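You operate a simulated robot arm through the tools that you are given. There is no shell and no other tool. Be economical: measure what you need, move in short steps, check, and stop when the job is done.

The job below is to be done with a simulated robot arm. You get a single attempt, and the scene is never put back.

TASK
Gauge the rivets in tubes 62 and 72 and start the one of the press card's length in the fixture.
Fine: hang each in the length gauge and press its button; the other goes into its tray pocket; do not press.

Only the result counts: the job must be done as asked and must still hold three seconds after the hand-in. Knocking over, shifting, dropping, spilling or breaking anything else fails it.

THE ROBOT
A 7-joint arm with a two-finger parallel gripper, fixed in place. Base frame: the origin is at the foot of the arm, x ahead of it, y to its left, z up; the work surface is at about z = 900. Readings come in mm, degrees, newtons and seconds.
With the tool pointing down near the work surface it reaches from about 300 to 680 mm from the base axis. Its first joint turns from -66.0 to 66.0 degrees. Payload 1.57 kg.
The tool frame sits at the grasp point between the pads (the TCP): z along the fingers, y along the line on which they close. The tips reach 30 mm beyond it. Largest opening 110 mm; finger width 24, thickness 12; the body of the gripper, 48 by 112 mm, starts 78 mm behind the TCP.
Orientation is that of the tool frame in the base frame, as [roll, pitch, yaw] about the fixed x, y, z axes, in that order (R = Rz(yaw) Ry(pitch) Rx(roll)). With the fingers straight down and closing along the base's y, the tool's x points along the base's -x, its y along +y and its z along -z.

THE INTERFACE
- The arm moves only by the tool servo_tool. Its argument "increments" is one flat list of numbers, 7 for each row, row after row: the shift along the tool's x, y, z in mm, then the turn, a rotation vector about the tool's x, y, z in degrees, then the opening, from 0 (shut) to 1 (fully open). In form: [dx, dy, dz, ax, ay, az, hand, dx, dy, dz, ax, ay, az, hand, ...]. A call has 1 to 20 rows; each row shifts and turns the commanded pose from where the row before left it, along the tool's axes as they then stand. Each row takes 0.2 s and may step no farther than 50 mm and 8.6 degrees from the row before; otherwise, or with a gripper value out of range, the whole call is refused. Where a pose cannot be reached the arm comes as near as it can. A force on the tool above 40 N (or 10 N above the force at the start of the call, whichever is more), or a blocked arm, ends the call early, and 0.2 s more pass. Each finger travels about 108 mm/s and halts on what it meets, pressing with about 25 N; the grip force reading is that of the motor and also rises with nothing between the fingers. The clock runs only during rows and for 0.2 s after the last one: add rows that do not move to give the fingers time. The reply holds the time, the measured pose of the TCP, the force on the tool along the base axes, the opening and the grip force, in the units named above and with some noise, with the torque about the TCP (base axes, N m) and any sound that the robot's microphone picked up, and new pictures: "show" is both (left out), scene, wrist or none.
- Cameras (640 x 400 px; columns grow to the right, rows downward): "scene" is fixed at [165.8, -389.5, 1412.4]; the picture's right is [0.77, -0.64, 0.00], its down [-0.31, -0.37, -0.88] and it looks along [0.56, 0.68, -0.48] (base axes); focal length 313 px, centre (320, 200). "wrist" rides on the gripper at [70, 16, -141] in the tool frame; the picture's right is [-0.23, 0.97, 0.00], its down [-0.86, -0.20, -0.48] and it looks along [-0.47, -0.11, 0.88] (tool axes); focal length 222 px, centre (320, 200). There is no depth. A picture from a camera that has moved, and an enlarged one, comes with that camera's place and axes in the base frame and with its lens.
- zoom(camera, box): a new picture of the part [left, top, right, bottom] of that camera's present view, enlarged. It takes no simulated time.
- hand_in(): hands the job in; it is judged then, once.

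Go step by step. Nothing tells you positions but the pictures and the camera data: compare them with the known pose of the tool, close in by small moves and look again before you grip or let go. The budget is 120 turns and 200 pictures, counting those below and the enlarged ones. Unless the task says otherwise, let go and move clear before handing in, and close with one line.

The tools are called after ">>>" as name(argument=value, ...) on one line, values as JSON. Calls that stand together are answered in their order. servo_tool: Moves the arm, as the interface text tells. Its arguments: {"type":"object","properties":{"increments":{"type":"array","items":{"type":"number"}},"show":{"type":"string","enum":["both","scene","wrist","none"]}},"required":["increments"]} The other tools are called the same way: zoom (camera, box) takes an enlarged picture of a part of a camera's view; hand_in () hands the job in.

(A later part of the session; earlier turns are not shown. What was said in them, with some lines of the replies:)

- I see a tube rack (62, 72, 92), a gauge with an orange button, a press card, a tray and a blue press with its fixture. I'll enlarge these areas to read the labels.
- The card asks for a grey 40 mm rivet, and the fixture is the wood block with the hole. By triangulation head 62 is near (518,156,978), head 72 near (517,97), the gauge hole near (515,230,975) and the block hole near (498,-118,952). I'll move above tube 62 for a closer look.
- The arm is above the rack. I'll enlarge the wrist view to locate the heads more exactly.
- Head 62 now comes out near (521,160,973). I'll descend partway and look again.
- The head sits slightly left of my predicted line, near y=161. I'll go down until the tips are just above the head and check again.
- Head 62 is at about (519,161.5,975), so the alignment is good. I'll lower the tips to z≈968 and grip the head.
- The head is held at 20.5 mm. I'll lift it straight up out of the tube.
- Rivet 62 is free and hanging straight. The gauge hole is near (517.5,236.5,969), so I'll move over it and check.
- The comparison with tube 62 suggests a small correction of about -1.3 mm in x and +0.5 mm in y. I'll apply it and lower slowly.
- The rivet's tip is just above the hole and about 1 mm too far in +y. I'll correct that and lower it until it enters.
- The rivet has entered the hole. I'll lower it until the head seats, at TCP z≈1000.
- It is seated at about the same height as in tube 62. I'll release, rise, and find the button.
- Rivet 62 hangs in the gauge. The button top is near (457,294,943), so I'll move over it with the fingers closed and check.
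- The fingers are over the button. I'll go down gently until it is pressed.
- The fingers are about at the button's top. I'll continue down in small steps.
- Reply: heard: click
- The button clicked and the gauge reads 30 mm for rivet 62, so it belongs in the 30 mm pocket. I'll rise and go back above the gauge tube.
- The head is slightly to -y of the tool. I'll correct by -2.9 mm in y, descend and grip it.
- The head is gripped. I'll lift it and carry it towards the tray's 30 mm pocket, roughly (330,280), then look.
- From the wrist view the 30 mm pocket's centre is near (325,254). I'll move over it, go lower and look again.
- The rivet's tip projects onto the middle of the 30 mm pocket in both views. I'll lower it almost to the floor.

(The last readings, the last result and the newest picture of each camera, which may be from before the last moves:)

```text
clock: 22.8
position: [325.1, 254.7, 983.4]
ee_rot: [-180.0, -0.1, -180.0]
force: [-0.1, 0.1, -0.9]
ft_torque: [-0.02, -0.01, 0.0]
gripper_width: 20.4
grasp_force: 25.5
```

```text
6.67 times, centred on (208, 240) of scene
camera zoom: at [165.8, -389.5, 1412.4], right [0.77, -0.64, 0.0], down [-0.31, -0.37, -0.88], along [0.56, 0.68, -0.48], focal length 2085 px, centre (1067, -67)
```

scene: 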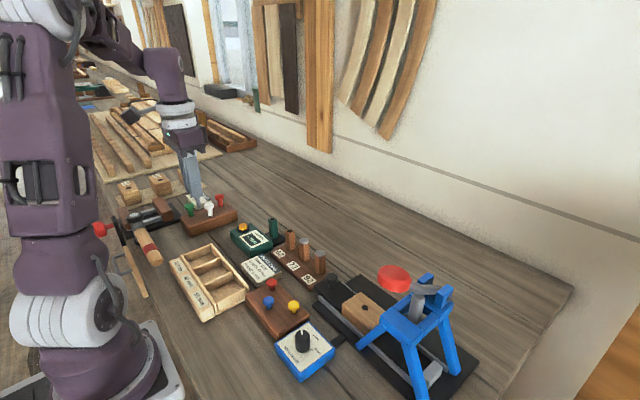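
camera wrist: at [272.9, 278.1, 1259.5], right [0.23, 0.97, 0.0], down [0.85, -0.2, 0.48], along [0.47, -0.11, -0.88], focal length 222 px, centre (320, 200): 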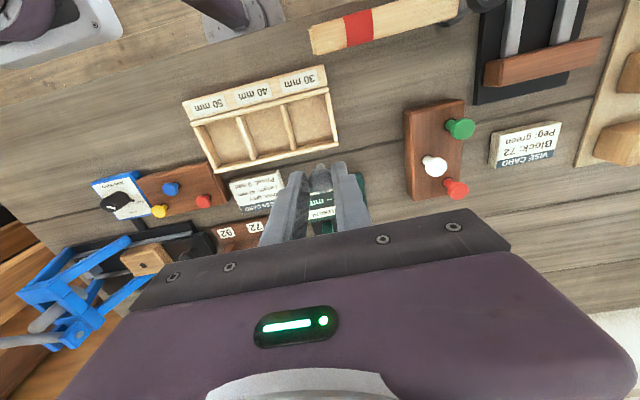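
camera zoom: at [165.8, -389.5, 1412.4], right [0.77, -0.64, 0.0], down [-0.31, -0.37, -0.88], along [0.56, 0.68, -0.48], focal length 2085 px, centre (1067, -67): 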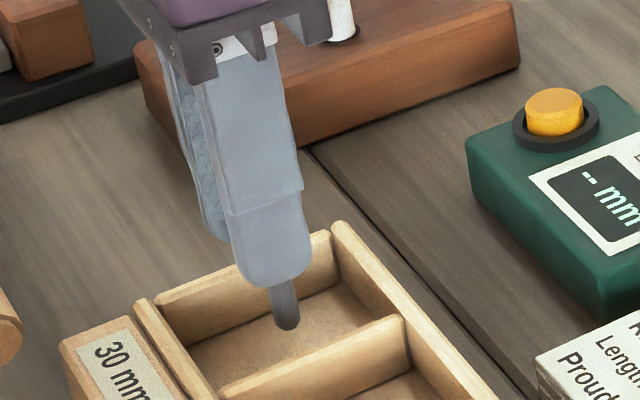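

The tip is about 10 mm above the pocket floor. I'll shift slightly to -y, lower it onto the floor and check the force.

>>> servo_tool(increments=[0, -2.5, 5, 0, 0, 0, 0.1, 0, 0, 3, 0, 0, 0, 0.1, 0, 0, 1.5, 0, 0, 0, 0.1, 0, 0, 0, 0, 0, 0, 0.1], show="none")

>>> zoom(camera="scene", box=[160, 210, 256, 270])

```text
clock: 23.8
position: [326.1, 252.6, 972.3]
ee_rot: [180.0, 0.1, 179.9]
force: [0.5, -0.7, -0.5]
ft_torque: [-0.01, 0.01, 0.01]
gripper_width: 20.2
grasp_force: 25.1
```

```text
6.67 times, centred on (208, 240) of scene
camera zoom: at [165.8, -389.5, 1412.4], right [0.77, -0.64, 0.0], down [-0.31, -0.37, -0.88], along [0.56, 0.68, -0.48], focal length 2085 px, centre (1067, -67)
```

zoom: 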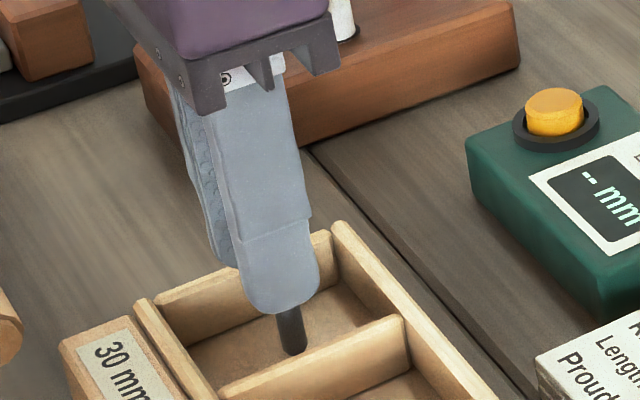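

>>> servo_tool(increments=[0, 0, 1.5, 0, 0, 0, 0.1, 0, 0, 1.5, 0, 0, 0, 0.1, 0, 0, 0, 0, 0, 0, 0.1], show="none")

>>> zoom(camera="scene", box=[160, 210, 256, 270])

```text
clock: 24.6
position: [324.0, 251.3, 970.6]
ee_rot: [179.9, 0.1, -180.0]
force: [3.9, -1.4, 17.2]
ft_torque: [-0.07, -0.31, 0.03]
gripper_width: 20.5
grasp_force: 25.1
```

```text
6.67 times, centred on (208, 240) of scene
camera zoom: at [165.7, -389.7, 1412.3], right [0.77, -0.64, 0.0], down [-0.31, -0.37, -0.88], along [0.56, 0.68, -0.48], focal length 2085 px, centre (1067, -67)
```

zoom: 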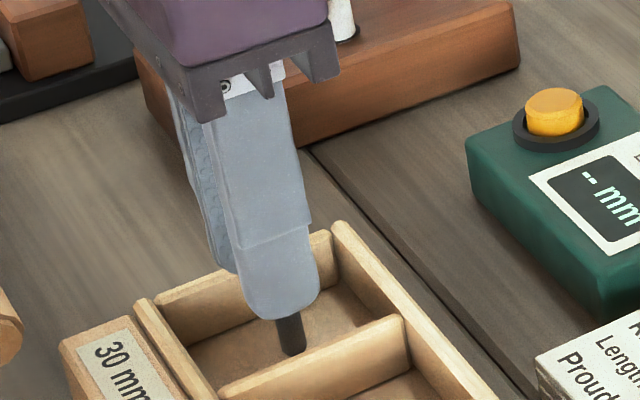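

The tip touches the floor with 17 N. I'll back off 2 mm, open a little, then rise.

>>> servo_tool(increments=[0, 0, -2, 0, 0, 0, 0.1, 0, 0, 0, 0, 0, 0, 0.22, 0, 0, 0, 0, 0, 0, 0.28, 0, 0, 0, 0, 0, 0, 0.28, 0, 0, -10, 0, 0, 0, 0.28, 0, 0, -30, 0, 0, 0, 0.28, 0, 0, -40, 0, 0, 0, 0.28, 0, 0, 0, 0, 0, 0, 0.28], show="none")

>>> zoom(camera="scene", box=[160, 210, 256, 270])

>>> zoom(camera="wrist", box=[200, 50, 440, 200])

```text
clock: 26.4
position: [324.1, 250.4, 1052.5]
ee_rot: [-180.0, 0.0, 180.0]
force: [0.1, 0.7, 0.4]
ft_torque: [0.0, 0.0, -0.03]
gripper_width: 31.1
grasp_force: 0.0
```

```text
6.67 times, centred on (208, 240) of scene
camera zoom: at [165.8, -389.5, 1412.4], right [0.77, -0.64, 0.0], down [-0.31, -0.37, -0.88], along [0.56, 0.68, -0.48], focal length 2085 px, centre (1067, -67)
```

zoom: 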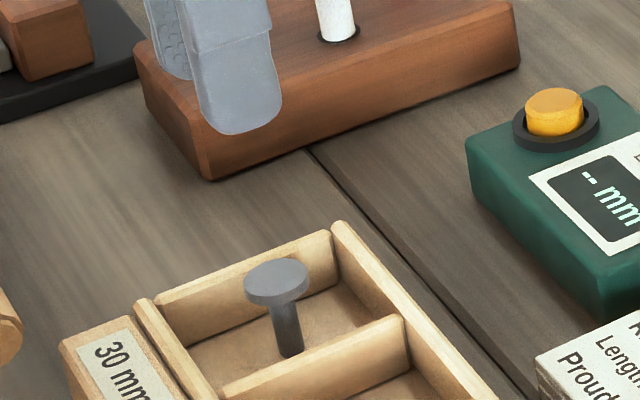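

```text
2.67 times, centred on (320, 125) of wrist
camera zoom: at [253.2, 268.7, 1193.4], right [0.23, 0.97, 0.0], down [0.86, -0.2, 0.48], along [0.47, -0.11, -0.88], focal length 592 px, centre (320, 400)
```

zoom: 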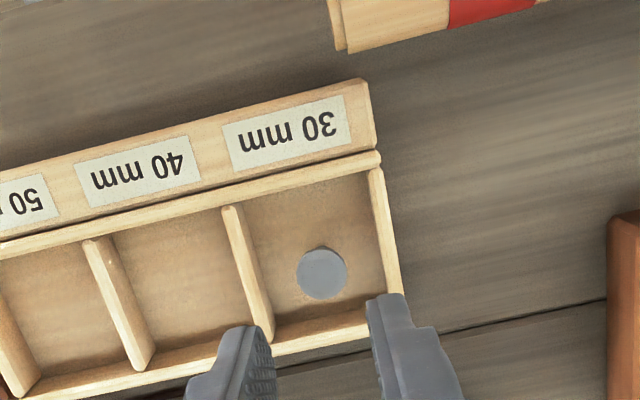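

The rivet stands upright in the 30 mm pocket. Next I'll go above tube 72, near (518.5,104).

>>> servo_tool(increments=[-32.4, -24.4, 0, 0, 0, 0, 0.42, -32.4, -24.4, 0, 0, 0, 0, 0.42, -32.4, -24.4, 0, 0, 0, 0, 0.42, -32.4, -24.4, 0, 0, 0, 0, 0.42, -32.4, -24.4, 0, 0, 0, 0, 0.42, -32.4, -24.4, 0, 0, 0, 0, 0.42, 0, 0, 0, 0, 0, 0, 0.42], show="none")

>>> zoom(camera="wrist", box=[220, 90, 420, 215])

>>> zoom(camera="scene", box=[160, 195, 320, 295])

```text
clock: 28.0
position: [518.4, 103.4, 1052.1]
ee_rot: [-180.0, 0.0, -180.0]
force: [0.7, 0.3, 0.0]
ft_torque: [0.0, 0.01, -0.03]
gripper_width: 46.1
grasp_force: 0.0
```

```text
3.20 times, centred on (320, 152) of wrist
camera zoom: at [447.8, 121.4, 1193.1], right [0.23, 0.97, 0.0], down [0.86, -0.2, 0.48], along [0.47, -0.11, -0.88], focal length 711 px, centre (320, 352)
```

zoom: 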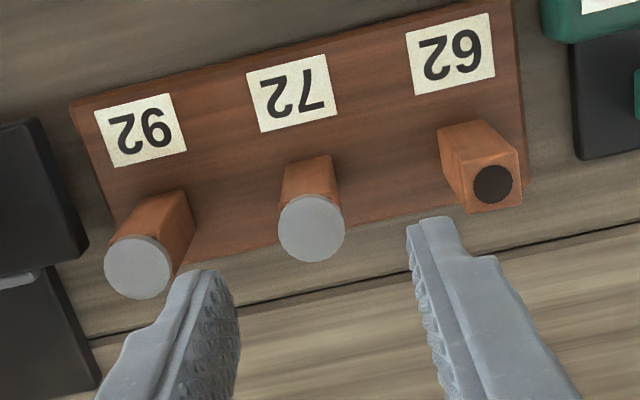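

```text
4.00 times, centred on (240, 245) of scene
camera zoom: at [165.8, -389.5, 1412.4], right [0.77, -0.64, 0.0], down [-0.31, -0.37, -0.88], along [0.56, 0.68, -0.48], focal length 1251 px, centre (640, 20)
```

zoom: 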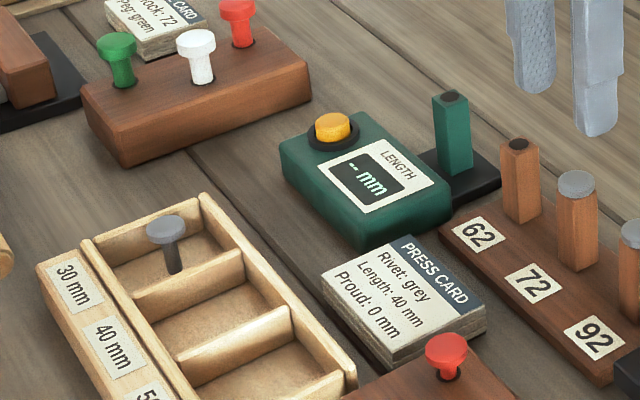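

Head 72 is about 3 mm to -y of the tool. I'll correct, descend and grip.

>>> servo_tool(increments=[0, -3, 20, 0, 0, 0, 0.42, 0, 0, 20, 0, 0, 0, 0.42, 0, 0, 11.5, 0, 0, 0, 0.42, 0, 0, 0, 0, 0, 0, 0.42, 0, 0, 0, 0, 0, 0, 0.1, 0, 0, 0, 0, 0, 0, 0.1, 0, 0, 0, 0, 0, 0, 0.1], show="none")

>>> zoom(camera="wrist", box=[220, 90, 420, 215])

```text
clock: 29.6
position: [518.9, 101.4, 1000.9]
ee_rot: [-180.0, 0.0, 180.0]
force: [0.2, 0.1, -0.4]
ft_torque: [-0.02, 0.01, 0.03]
gripper_width: 20.6
grasp_force: 25.0
```

```text
3.20 times, centred on (320, 152) of wrist
camera zoom: at [448.1, 118.9, 1141.8], right [0.23, 0.97, 0.0], down [0.86, -0.2, 0.48], along [0.47, -0.11, -0.88], focal length 711 px, centre (320, 352)
```

zoom: 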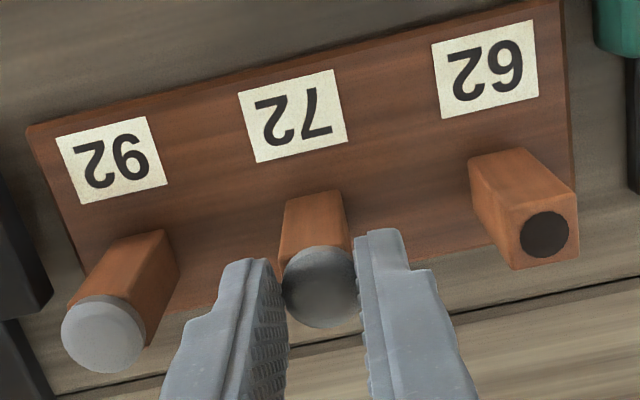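

Rivet 72 is gripped. I'll lift it and carry it over the gauge at (516,235).

>>> servo_tool(increments=[0, 0, -15, 0, 0, 0, 0.1, 0, 0, -25, 0, 0, 0, 0.1, 0, 0, -25, 0, 0, 0, 0.1, 0, 0, -20, 0, 0, 0, 0.1, 0.9, 44.7, 0, 0, 0, 0, 0.1, 0.9, 44.7, 0, 0, 0, 0, 0.1, 0.9, 44.7, 0, 0, 0, 0, 0.1, 0, 0, 0, 0, 0, 0, 0.1, 0, 0, 0, 0, 0, 0, 0.1], show="none")

>>> zoom(camera="wrist", box=[240, 90, 400, 190])

>>> zoom(camera="scene", box=[216, 170, 312, 230])

```text
clock: 31.6
position: [516.9, 236.7, 1087.1]
ee_rot: [180.0, 0.0, 180.0]
force: [-0.2, -0.6, -1.3]
ft_torque: [0.02, 0.0, 0.0]
gripper_width: 20.4
grasp_force: 24.7
```

```text
4.00 times, centred on (320, 140) of wrist
camera zoom: at [445.6, 254.9, 1227.1], right [0.23, 0.97, 0.0], down [0.86, -0.2, 0.48], along [0.47, -0.11, -0.88], focal length 888 px, centre (320, 440)
```

zoom: 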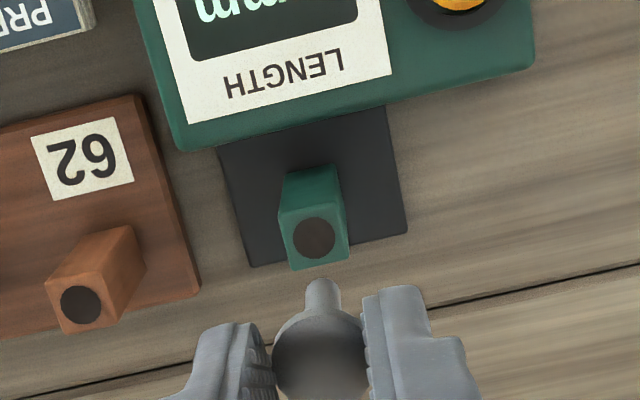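

```text
6.67 times, centred on (264, 200) of scene
camera zoom: at [165.8, -389.5, 1412.4], right [0.77, -0.64, 0.0], down [-0.31, -0.37, -0.88], along [0.56, 0.68, -0.48], focal length 2085 px, centre (693, 200)
```

zoom: 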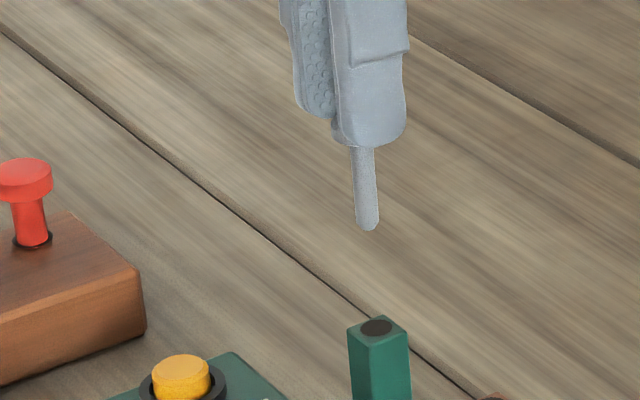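

Rivet 72 is visibly longer. Its position matches the earlier approach, so I'll apply the same small correction, lower it and look.

>>> servo_tool(increments=[0.7, -1, 12, 0, 0, 0, 0.1, 0, 0, 12, 0, 0, 0, 0.1, 0, 0, 8, 0, 0, 0, 0.1, 0, 0, 0, 0, 0, 0, 0.1], show="none")

>>> zoom(camera="wrist", box=[240, 90, 400, 190])

>>> zoom(camera="scene", box=[216, 180, 312, 240])

```text
clock: 32.6
position: [516.8, 235.4, 1053.0]
ee_rot: [-180.0, 0.0, -180.0]
force: [-1.2, 0.8, -1.1]
ft_torque: [0.0, 0.01, 0.0]
gripper_width: 20.7
grasp_force: 25.1
```

```text
4.00 times, centred on (320, 140) of wrist
camera zoom: at [445.3, 253.3, 1194.6], right [0.23, 0.97, 0.0], down [0.86, -0.2, 0.48], along [0.47, -0.11, -0.88], focal length 888 px, centre (320, 440)
```

zoom: 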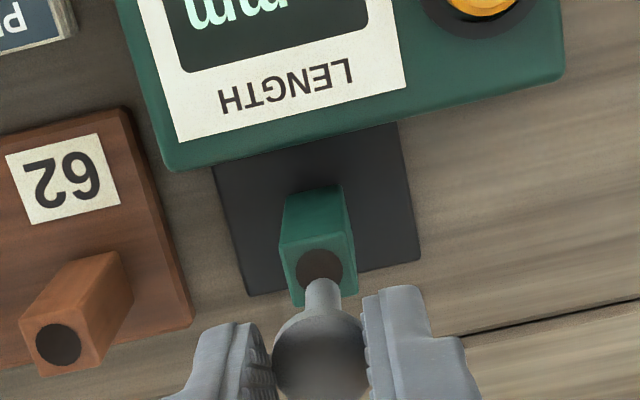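

```text
6.67 times, centred on (264, 210) of scene
camera zoom: at [165.8, -389.5, 1412.4], right [0.77, -0.64, 0.0], down [-0.31, -0.37, -0.88], along [0.56, 0.68, -0.48], focal length 2085 px, centre (693, 133)
```

zoom: 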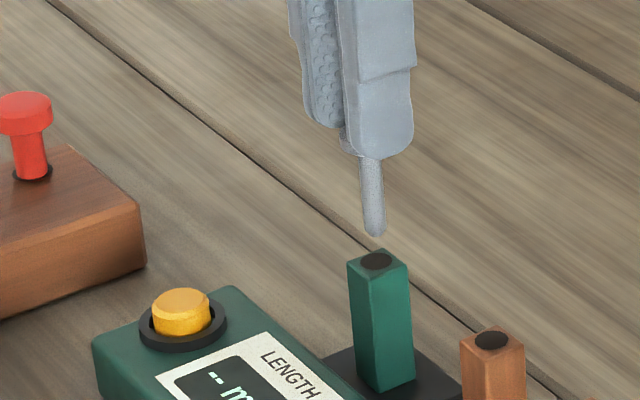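

It is well aligned in both views. I'll lower it into the gauge.

>>> servo_tool(increments=[0, 0, 8, 0, 0, 0, 0.1, 0, 0, 8, 0, 0, 0, 0.1, 0, 0, 10, 0, 0, 0, 0.1, 0, 0, 10, 0, 0, 0, 0.1, 0, 0, 10, 0, 0, 0, 0.1, 0, 0, 5, 0, 0, 0, 0.1, 0, 0, 0, 0, 0, 0, 0.1], show="none")

>>> zoom(camera="scene", box=[216, 180, 312, 240])

```text
clock: 34.2
position: [514.4, 235.2, 1003.4]
ee_rot: [180.0, 0.0, 180.0]
force: [-0.9, 0.4, -0.6]
ft_torque: [0.02, -0.01, 0.03]
gripper_width: 20.6
grasp_force: 25.0
```

```text
6.67 times, centred on (264, 210) of scene
camera zoom: at [165.8, -389.5, 1412.4], right [0.77, -0.64, 0.0], down [-0.31, -0.37, -0.88], along [0.56, 0.68, -0.48], focal length 2085 px, centre (693, 133)
```

zoom: 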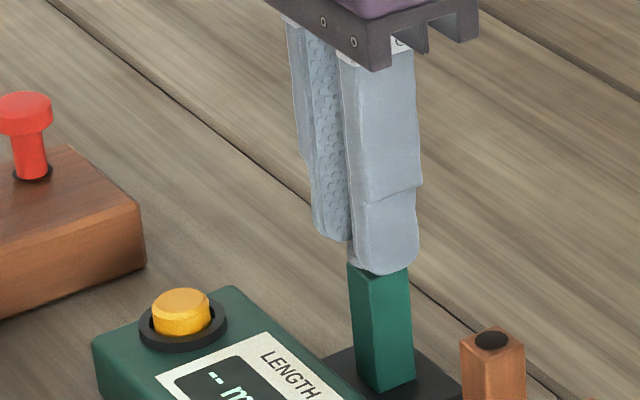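

It is nearly seated. I'll release, then close the fingers, move to the button and press as before.

>>> servo_tool(increments=[0, 0, 1.5, 0, 0, 0, 0.1, 0, 0, 0, 0, 0, 0, 0.35, 0, 0, 0, 0, 0, 0, 0.35, 0, 0, -30, 0, 0, 0, 0.35, 0, 0, -30, 0, 0, 0, 0.35, 28.5, 28.7, 0, 0, 0, 0, 0.1, 28.5, 28.7, 0, 0, 0, 0, 0, 0, 0, 40, 0, 0, 0, 0, 0, 0, 35, 0, 0, 0, 0, 0, 0, 10, 0, 0, 0, 0, 0, 0, 0, 0, 0, 0, 0], show="none")

>>> zoom(camera="scene", box=[200, 190, 296, 250])

```text
clock: 36.6
position: [458.8, 292.4, 977.3]
ee_rot: [-179.9, 0.1, -179.9]
force: [-0.1, -0.1, 0.3]
ft_torque: [-0.01, 0.01, 0.01]
gripper_width: 0.0
grasp_force: 21.4
```

```text
6.67 times, centred on (248, 220) of scene
camera zoom: at [165.8, -389.5, 1412.4], right [0.77, -0.64, 0.0], down [-0.31, -0.37, -0.88], along [0.56, 0.68, -0.48], focal length 2085 px, centre (800, 67)
```

zoom: 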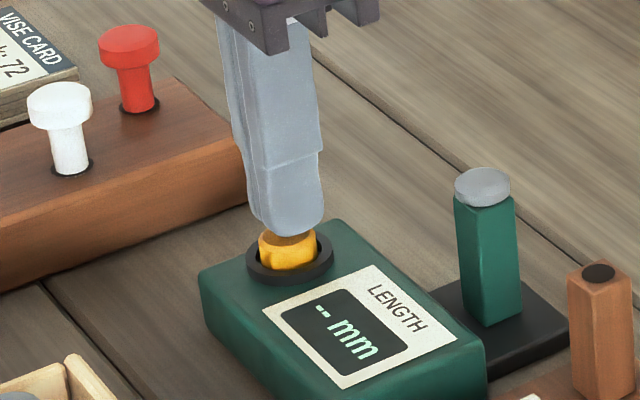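

The rivet is hanging in the gauge and the fingers are above the button. Now I'll press gently.

>>> servo_tool(increments=[1.5, 0, 3, 0, 0, 0, 0, 0, 0, 3, 0, 0, 0, 0, 0, 0, 2, 0, 0, 0, 0, 0, 0, 1.5, 0, 0, 0, 0, 0, 0, 1.5, 0, 0, 0, 0, 0, 0, 0, 0, 0, 0, 0], show="none")

>>> zoom(camera="scene", box=[200, 190, 296, 250])

```text
clock: 38.0
position: [457.0, 292.5, 966.6]
ee_rot: [180.0, 0.1, 180.0]
force: [1.1, -1.5, 11.6]
ft_torque: [-0.08, -0.04, 0.02]
gripper_width: 0.0
grasp_force: 21.2
heard: click
```

```text
6.67 times, centred on (248, 220) of scene
camera zoom: at [165.6, -389.7, 1412.3], right [0.77, -0.64, 0.0], down [-0.31, -0.37, -0.88], along [0.56, 0.68, -0.48], focal length 2085 px, centre (800, 67)
```

zoom: 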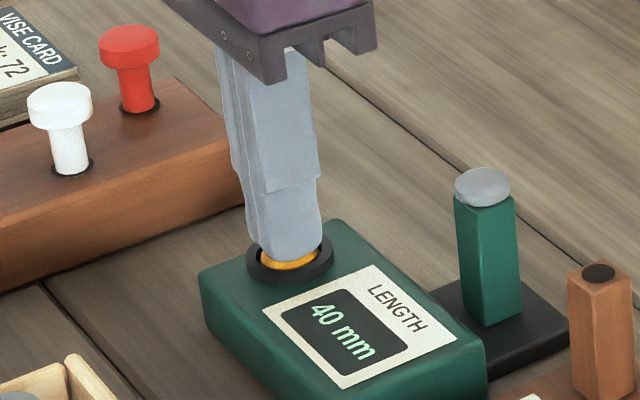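

The gauge reads 40 mm, so rivet 72 is the one for the fixture. I'll go back and grip it from the gauge.

>>> servo_tool(increments=[0, 0, -40, 0, 0, 0, 0, 0, 0, -44, 0, 0, 0, 0, -29.5, -28.5, 0, 0, 0, 0, 0.2, -29.5, -28.5, 0, 0, 0, 0, 0.42, 0, 0, 0, 0, 0, 0, 0.42, 0, 0, 0, 0, 0, 0, 0.42], show="none")

>>> zoom(camera="wrist", box=[220, 90, 420, 215])

```text
clock: 39.4
position: [515.6, 235.5, 1050.5]
ee_rot: [-180.0, 0.0, 180.0]
force: [0.0, -0.5, 0.2]
ft_torque: [-0.05, 0.0, 0.0]
gripper_width: 46.1
grasp_force: 0.1
```

```text
3.20 times, centred on (320, 152) of wrist
camera zoom: at [445.2, 253.2, 1190.0], right [0.23, 0.97, 0.0], down [0.86, -0.2, 0.48], along [0.47, -0.11, -0.88], focal length 711 px, centre (320, 352)
```

zoom: 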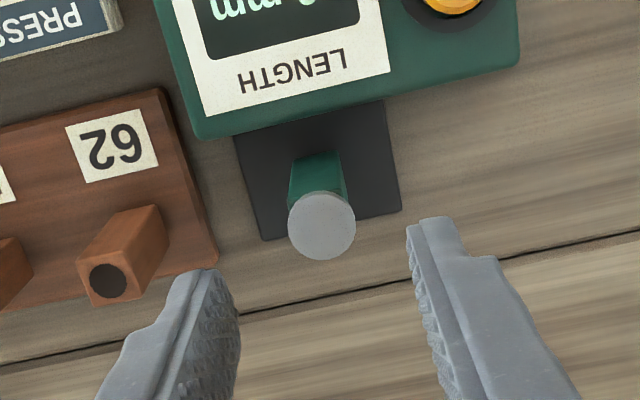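

The tool is centred on the head. I'll descend, grip and lift.

>>> servo_tool(increments=[0, 0, 20, 0, 0, 0, 0.42, 0, 0, 20, 0, 0, 0, 0.42, 0, 0, 9.5, 0, 0, 0, 0.42, 0, 0, 0, 0, 0, 0, 0.42, 0, 0, 0, 0, 0, 0, 0.1, 0, 0, 0, 0, 0, 0, 0.1, 0, 0, 0, 0, 0, 0, 0.1, 0, 0, -15, 0, 0, 0, 0.1, 0, 0, -35, 0, 0, 0, 0.1, 0, 0, -40, 0, 0, 0, 0.1, 0, 0, -40, 0, 0, 0, 0.1, 0, 0, 0, 0, 0, 0, 0.1], show="none")

>>> zoom(camera="wrist", box=[220, 90, 420, 215])

>>> zoom(camera="scene", box=[216, 120, 376, 220])

>>> zoom(camera="scene", box=[310, 250, 480, 356])

```text
clock: 42.0
position: [518.2, 236.1, 1128.4]
ee_rot: [179.9, 0.1, 180.0]
force: [0.3, -0.1, -0.7]
ft_torque: [-0.03, 0.01, 0.02]
gripper_width: 20.8
grasp_force: 25.2
```

```text
3.20 times, centred on (320, 152) of wrist
camera zoom: at [445.3, 253.6, 1269.7], right [0.23, 0.97, 0.0], down [0.86, -0.2, 0.48], along [0.47, -0.11, -0.88], focal length 711 px, centre (320, 352)
```

zoom: 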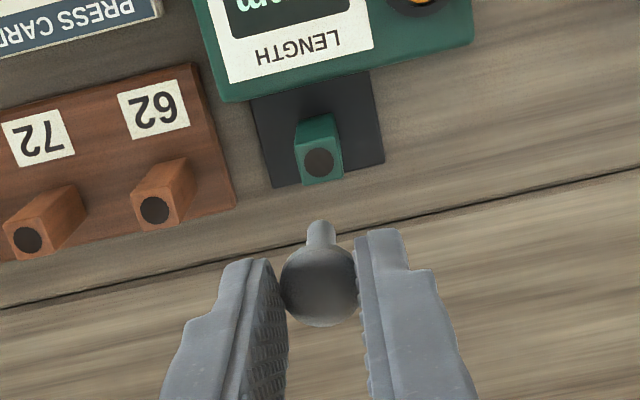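

```text
4.00 times, centred on (296, 170) of scene
camera zoom: at [165.8, -389.5, 1412.4], right [0.77, -0.64, 0.0], down [-0.31, -0.37, -0.88], along [0.56, 0.68, -0.48], focal length 1251 px, centre (416, 320)
```

zoom: 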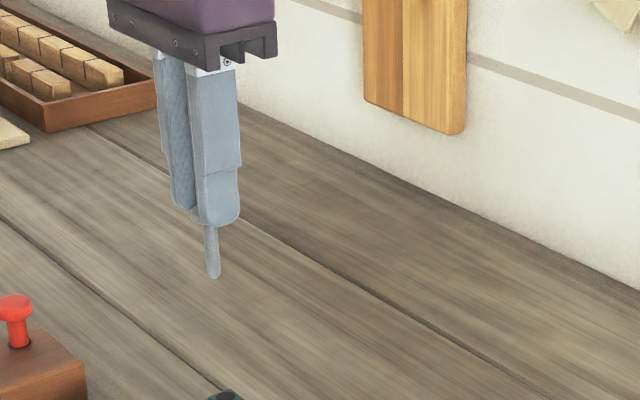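

```text
3.76 times, centred on (395, 303) of scene
camera zoom: at [165.8, -389.5, 1412.4], right [0.77, -0.64, 0.0], down [-0.31, -0.37, -0.88], along [0.56, 0.68, -0.48], focal length 1178 px, centre (38, -188)
```

zoom: 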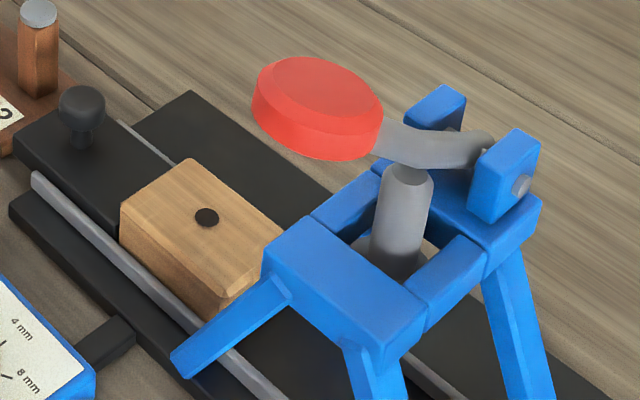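

Rivet 72 is held. The block hole is near (498.5,-117.5,952), with the press and its knob close by at y<-185. I'll carry it to y=-60 and turn the tool 90° so the gripper body stays clear of the press, with the camera on the +y side.

>>> servo_tool(increments=[2.8, -42.3, 0, 0, 0, 0, 0.1, 2.8, -42.3, 0, 0, 0, 0, 0.1, 2.8, -42.3, 0, 0, 0, 0, 0.1, 2.8, -42.3, 0, 0, 0, 0, 0.1, 2.8, -42.3, 0, 0, 0, 0, 0.1, 2.8, -42.3, 0, 0, 0, 0, 0.1, 2.8, -42.3, 0, 0, 0, 0, 0.1, 0, 0, 0, 0, 0, 8, 0.1, 0, 0, 0, 0, 0, 8, 0.1, 0, 0, 0, 0, 0, 8, 0.1, 0, 0, 0, 0, 0, 8, 0.1, 0, 0, 0, 0, 0, 8, 0.1, 0, 0, 0, 0, 0, 8, 0.1, 0, 0, 0, 0, 0, 8, 0.1, 0, 0, 0, 0, 0, 8, 0.1, 0, 0, 0, 0, 0, 8, 0.1, 0, 0, 0, 0, 0, 8, 0.1, 0, 0, 0, 0, 0, 8, 0.1, 0, 0, 0, 0, 0, 2, 0.1])

>>> zoom(camera="wrist", box=[200, 50, 440, 200])

```text
clock: 46.0
position: [498.3, -59.3, 1129.7]
ee_rot: [-180.0, 0.0, 89.9]
force: [0.2, 0.2, -0.9]
ft_torque: [-0.05, 0.03, 0.02]
gripper_width: 20.5
grasp_force: 24.4
camera wrist: at [512.4, 11.0, 1271.1], right [0.97, -0.23, 0.0], down [-0.2, -0.85, 0.48], along [-0.11, -0.47, -0.88], focal length 222 px, centre (320, 200)
```

scene: 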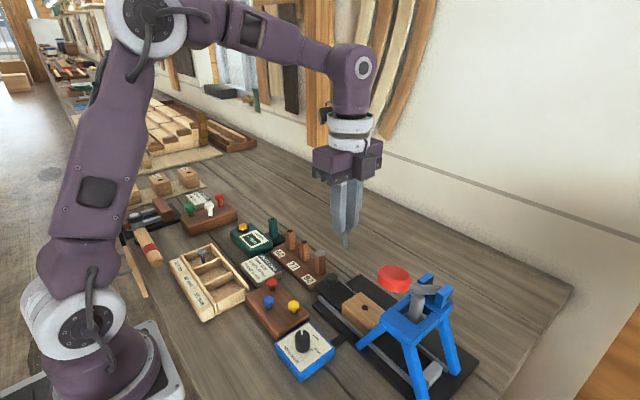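
wrist: 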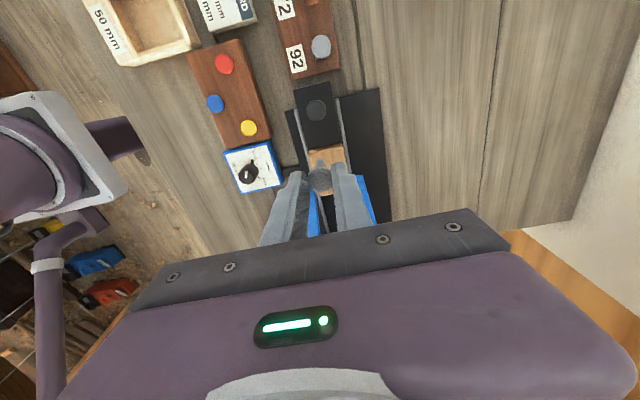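

```text
2.67 times, centred on (320, 125) of wrist
camera zoom: at [512.4, 11.0, 1271.1], right [0.97, -0.23, 0.0], down [-0.2, -0.85, 0.48], along [-0.11, -0.47, -0.88], focal length 592 px, centre (320, 400)
```

zoom: 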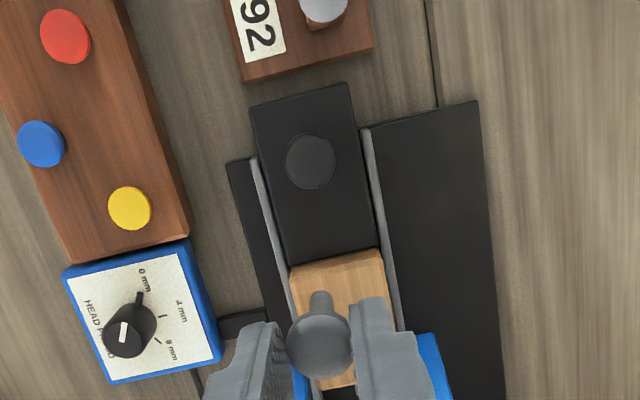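

The turn worked and the pose is as commanded. Next I'll move over the hole and go down partway.

>>> servo_tool(increments=[-29, 0, 0, 0, 0, 0, 0.1, -29, 0, 0, 0, 0, 0, 0.1, 0, 0, 30, 0, 0, 0, 0.1, 0, 0, 30, 0, 0, 0, 0.1, 0, 0, 0, 0, 0, 0, 0.1], show="scene")

>>> zoom(camera="wrist", box=[240, 80, 400, 180])

>>> zoom(camera="scene", box=[300, 230, 428, 310])

```text
clock: 47.2
position: [500.0, -120.4, 1070.0]
ee_rot: [180.0, 0.0, 90.0]
force: [0.7, -0.3, 0.1]
ft_torque: [0.0, 0.02, -0.01]
gripper_width: 20.5
grasp_force: 24.9
```

scene: 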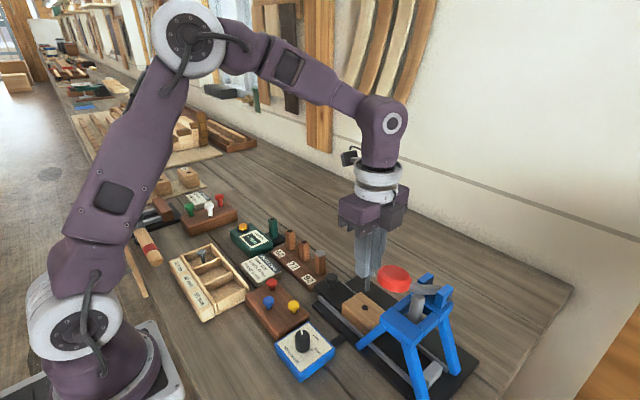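

```text
4.00 times, centred on (320, 130) of wrist
camera zoom: at [514.4, -48.2, 1210.2], right [0.97, -0.23, 0.0], down [-0.2, -0.86, 0.48], along [-0.11, -0.47, -0.88], focal length 888 px, centre (320, 480)
```

zoom: 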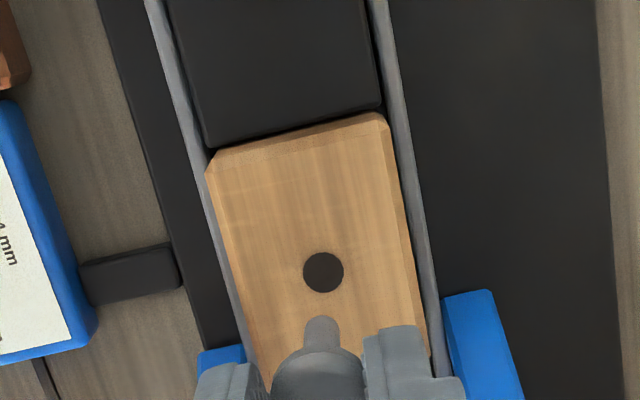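

```text
5.00 times, centred on (364, 270) of scene
camera zoom: at [165.8, -389.5, 1412.4], right [0.77, -0.64, 0.0], down [-0.31, -0.37, -0.88], along [0.56, 0.68, -0.48], focal length 1564 px, centre (100, -150)
```

zoom: 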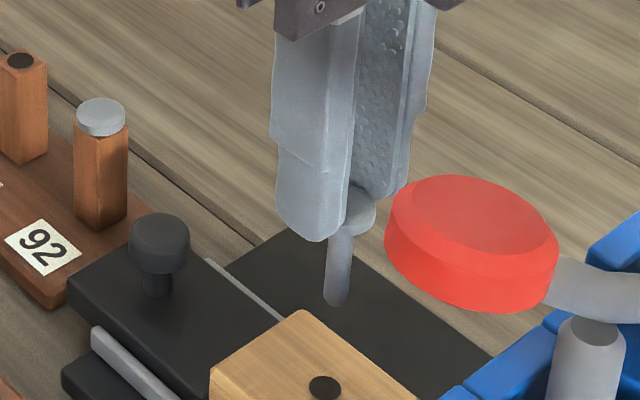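

The hole is near (500.7,-118), so I'll correct by +0.7 mm in x and +2.4 mm in y. Then I'll lower the tip to about 15 mm above the block.

>>> servo_tool(increments=[2.4, 0.7, 10, 0, 0, 0, 0.1, 0, 0, 10, 0, 0, 0, 0.1, 0, 0, 9, 0, 0, 0, 0.1, 0, 0, 0, 0, 0, 0, 0.1], show="none")

>>> zoom(camera="wrist", box=[260, 90, 388, 170])

>>> zoom(camera="scene", box=[320, 260, 400, 310])

```text
clock: 48.2
position: [497.5, -117.6, 1040.7]
ee_rot: [180.0, 0.0, 89.9]
force: [-0.6, 0.4, -0.2]
ft_torque: [0.01, 0.0, 0.05]
gripper_width: 20.5
grasp_force: 24.8
```

```text
5.00 times, centred on (324, 130) of wrist
camera zoom: at [513.8, -45.9, 1181.5], right [0.97, -0.23, 0.0], down [-0.2, -0.86, 0.48], along [-0.11, -0.47, -0.88], focal length 1111 px, centre (300, 550)
```

zoom: 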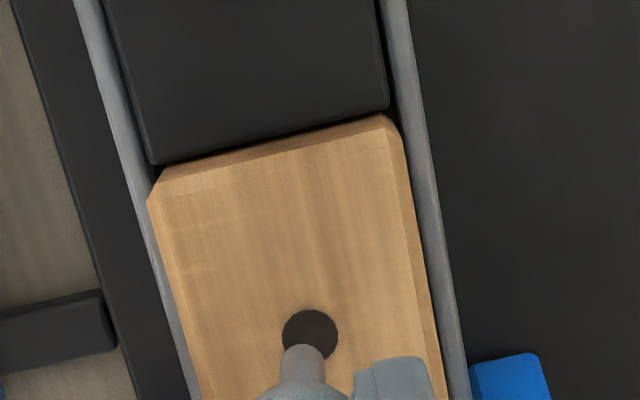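

```text
8.00 times, centred on (360, 285) of scene
camera zoom: at [165.8, -389.5, 1412.4], right [0.77, -0.64, 0.0], down [-0.31, -0.37, -0.88], along [0.56, 0.68, -0.48], focal length 2502 px, centre (0, -480)
```

zoom: 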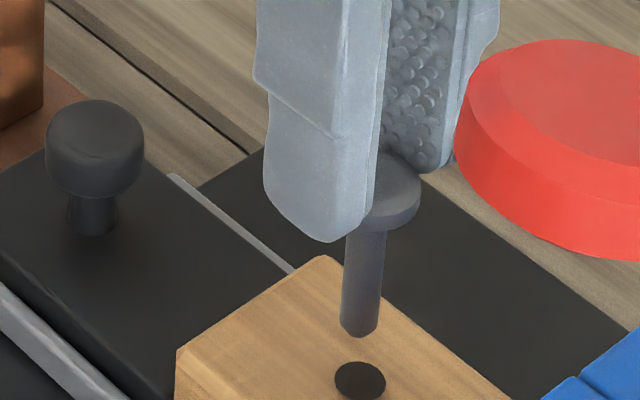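

The tip sits about 1.3 mm too far towards -x. I'll correct that, go 10 mm lower and check again.

>>> servo_tool(increments=[-0.3, 1.3, 5, 0, 0, 0, 0.1, 0, 0, 5, 0, 0, 0, 0.1, 0, 0, 0, 0, 0, 0, 0.1], show="none")

>>> zoom(camera="wrist", box=[280, 110, 376, 170])

>>> zoom(camera="scene", box=[336, 280, 400, 320])

```text
clock: 49.0
position: [499.1, -116.6, 1031.4]
ee_rot: [180.0, 0.1, 90.0]
force: [0.9, -0.7, -1.0]
ft_torque: [0.04, -0.03, 0.04]
gripper_width: 20.4
grasp_force: 25.5
```

```text
6.67 times, centred on (328, 140) of wrist
camera zoom: at [514.7, -45.6, 1171.3], right [0.97, -0.23, 0.0], down [-0.2, -0.86, 0.48], along [-0.11, -0.47, -0.88], focal length 1481 px, centre (267, 600)
```

zoom: 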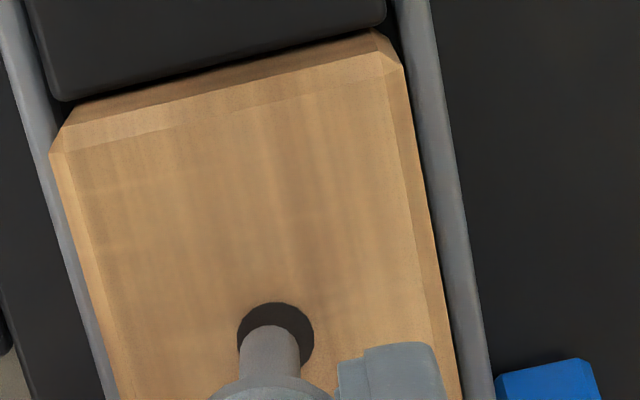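

```text
10.00 times, centred on (368, 300) of scene
camera zoom: at [165.8, -389.5, 1412.4], right [0.77, -0.64, 0.0], down [-0.31, -0.37, -0.88], along [0.56, 0.68, -0.48], focal length 3128 px, centre (-160, -800)
```

zoom: 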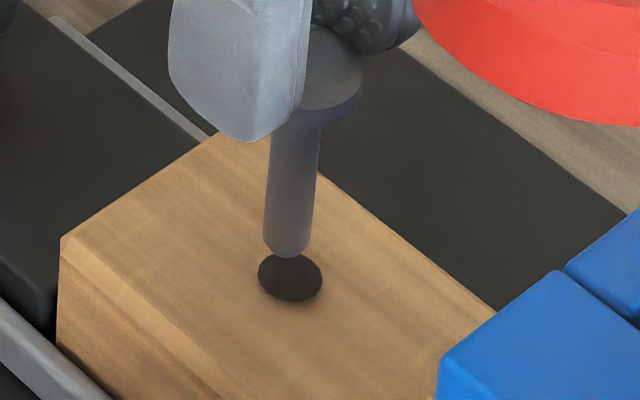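

The alignment is about 0.9 mm short in +x. I'll correct it and lower the shank into the hole, watching the force.

>>> servo_tool(increments=[0, 0.9, 2, 0, 0, 0, 0.1, 0, 0, 4, 0, 0, 0, 0.1, 0, 0, 4, 0, 0, 0, 0.1, 0, 0, 3, 0, 0, 0, 0.1, 0, 0, 0, 0, 0, 0, 0.1], show="none")

>>> zoom(camera="wrist", box=[280, 110, 376, 170])

>>> zoom(camera="scene", box=[336, 280, 400, 320])

```text
clock: 50.2
position: [499.9, -116.4, 1018.3]
ee_rot: [179.9, 0.0, 90.0]
force: [0.5, -0.4, -0.4]
ft_torque: [-0.05, -0.04, -0.01]
gripper_width: 20.5
grasp_force: 25.2
```

```text
6.67 times, centred on (328, 140) of wrist
camera zoom: at [515.4, -45.5, 1159.0], right [0.97, -0.23, 0.0], down [-0.2, -0.85, 0.48], along [-0.11, -0.47, -0.88], focal length 1481 px, centre (267, 600)
```

zoom: 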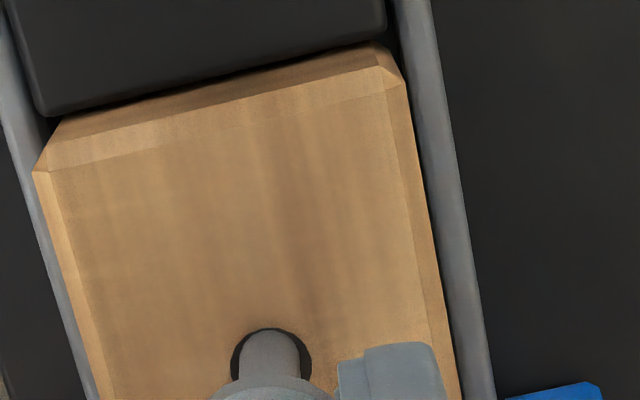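

```text
10.00 times, centred on (368, 300) of scene
camera zoom: at [165.8, -389.6, 1412.3], right [0.77, -0.64, 0.0], down [-0.31, -0.37, -0.88], along [0.56, 0.68, -0.48], focal length 3128 px, centre (-160, -800)
```

zoom: 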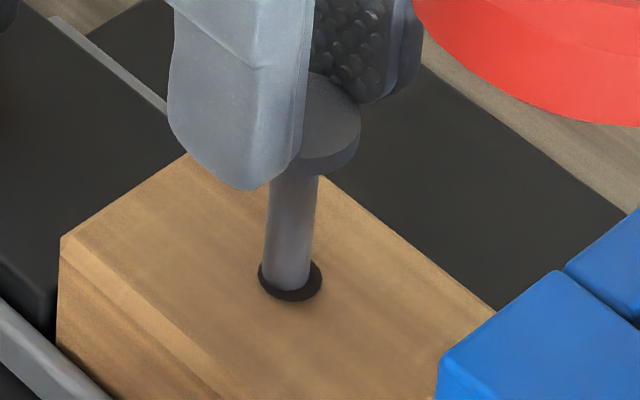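

The shank has entered the hole. I'll keep lowering in small steps, keeping the fingertips off the block.

>>> servo_tool(increments=[0, 0, 4, 0, 0, 0, 0.1, 0, 0, 4, 0, 0, 0, 0.1, 0, 0, 4, 0, 0, 0, 0.1, 0, 0, 3, 0, 0, 0, 0.1, 0, 0, 0, 0, 0, 0, 0.1], show="none")

>>> zoom(camera="scene", box=[336, 280, 400, 320])

```text
clock: 51.4
position: [499.7, -117.2, 1003.7]
ee_rot: [179.8, 0.0, 90.0]
force: [-1.8, -3.3, 20.6]
ft_torque: [-0.18, 0.0, -0.02]
gripper_width: 20.8
grasp_force: 25.1
```

```text
10.00 times, centred on (368, 300) of scene
camera zoom: at [165.4, -389.5, 1412.4], right [0.77, -0.64, 0.0], down [-0.31, -0.37, -0.88], along [0.56, 0.68, -0.48], focal length 3128 px, centre (-160, -800)
```

zoom: 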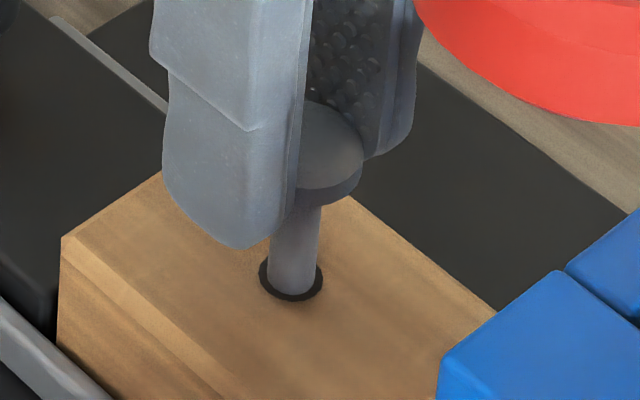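

At 20 N it has met firm resistance with about half the shank in, which is the started state. I'll relieve the force slightly, release and move straight up.

>>> servo_tool(increments=[0, 0, -1, 0, 0, 0, 0.1, 0, 0, 0, 0, 0, 0, 0.22, 0, 0, 0, 0, 0, 0, 0.35, 0, 0, 0, 0, 0, 0, 0.35, 0, 0, 0, 0, 0, 0, 0.35], show="none")

>>> zoom(camera="scene", box=[336, 270, 400, 310])

>>> zoom(camera="wrist", box=[260, 100, 388, 180])

```text
clock: 52.6
position: [500.7, -115.8, 1003.1]
ee_rot: [-179.9, 0.1, 90.0]
force: [0.4, -0.4, -1.0]
ft_torque: [0.0, 0.03, 0.01]
gripper_width: 38.8
grasp_force: 0.0
```

```text
10.00 times, centred on (368, 290) of scene
camera zoom: at [165.8, -389.5, 1412.4], right [0.77, -0.64, 0.0], down [-0.31, -0.37, -0.88], along [0.56, 0.68, -0.48], focal length 3128 px, centre (-160, -700)
```

zoom: 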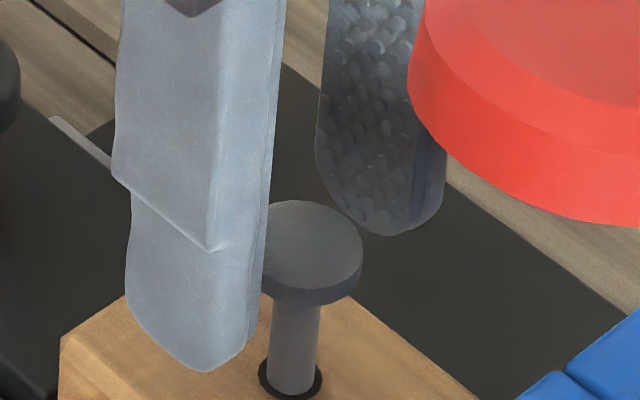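

```text
5.00 times, centred on (324, 140) of wrist
camera zoom: at [515.0, -45.1, 1145.0], right [0.97, -0.23, 0.0], down [-0.2, -0.86, 0.48], along [-0.11, -0.47, -0.88], focal length 1111 px, centre (300, 500)
```

zoom: 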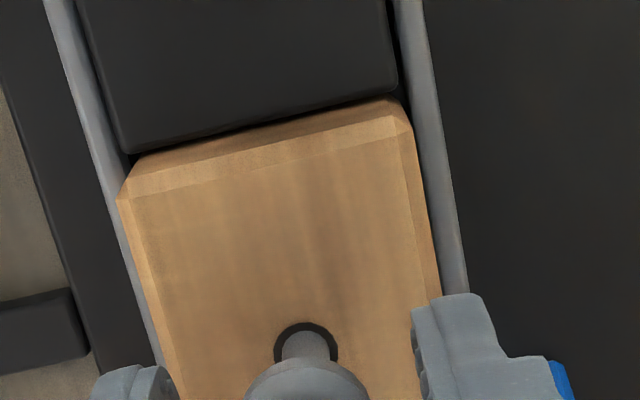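

The rivet stands upright in the fixture by itself. I'll rise straight up and move clear.

>>> servo_tool(increments=[0, 0, -25, 0, 0, 0, 0.35, 0, 0, -40, 0, 0, 0, 0.35, 0, 0, -40, 0, 0, 0, 0.35, 0, 0, -40, 0, 0, 0, 0.35, 45, 0, 0, 0, 0, 0, 0.35, 45, 0, 0, 0, 0, 0, 0.35, 0, 0, 0, 0, 0, 0, 0.35, 0, 0, 0, 0, 0, 0, 0.35], show="scene")

>>> zoom(camera="scene", box=[320, 250, 448, 330])

>>> zoom(camera="scene", box=[150, 210, 340, 329])

```text
clock: 54.4
position: [497.8, -25.3, 1149.9]
ee_rot: [179.9, 0.0, 90.0]
force: [0.0, 0.1, 0.9]
ft_torque: [0.0, 0.01, 0.0]
gripper_width: 38.2
grasp_force: 0.0
```

scene: 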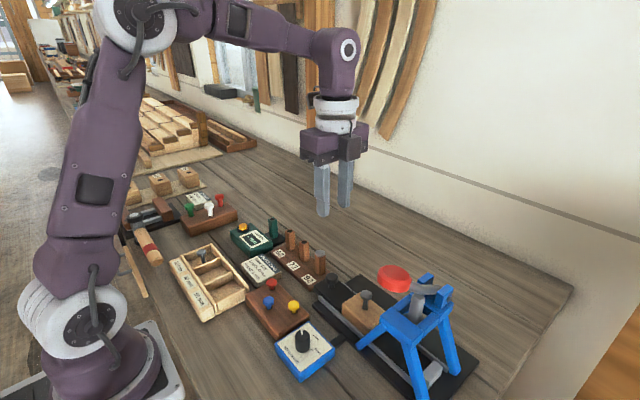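

```text
5.00 times, centred on (384, 290) of scene
camera zoom: at [165.8, -389.5, 1412.4], right [0.77, -0.64, 0.0], down [-0.31, -0.37, -0.88], along [0.56, 0.68, -0.48], focal length 1564 px, centre (0, -250)
```

zoom: 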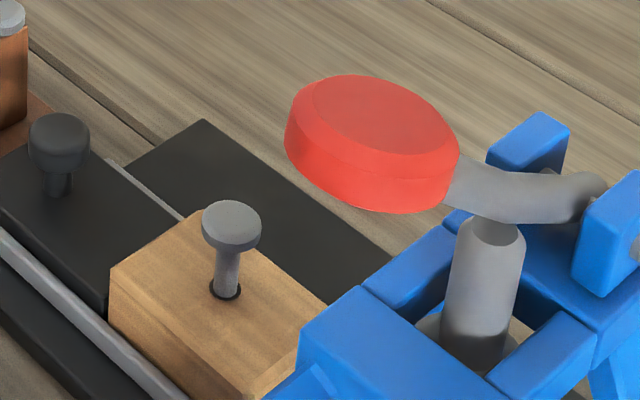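

```text
3.36 times, centred on (245, 270) of scene
camera zoom: at [165.8, -389.5, 1412.4], right [0.77, -0.64, 0.0], down [-0.31, -0.37, -0.88], along [0.56, 0.68, -0.48], focal length 1051 px, centre (572, -34)
```

zoom: 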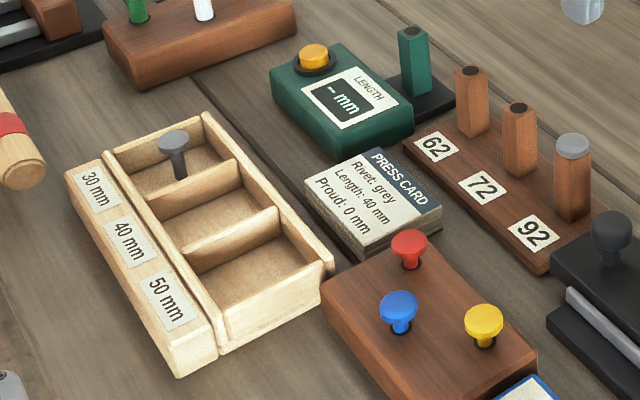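

The 40 mm rivet from tube 72 is started in the fixture, the 30 mm rivet from tube 62 is in its pocket, and nothing else has moved. The arm is clear, so I'm handing in.

>>> hand_in()

```text
The job is handed in.
```

I gauged both rivets: tube 72's reads 40 mm, the press card's length, and is started upright in the fixture, unpressed; tube 62's reads 30 mm and stands in the 30 mm tray pocket.
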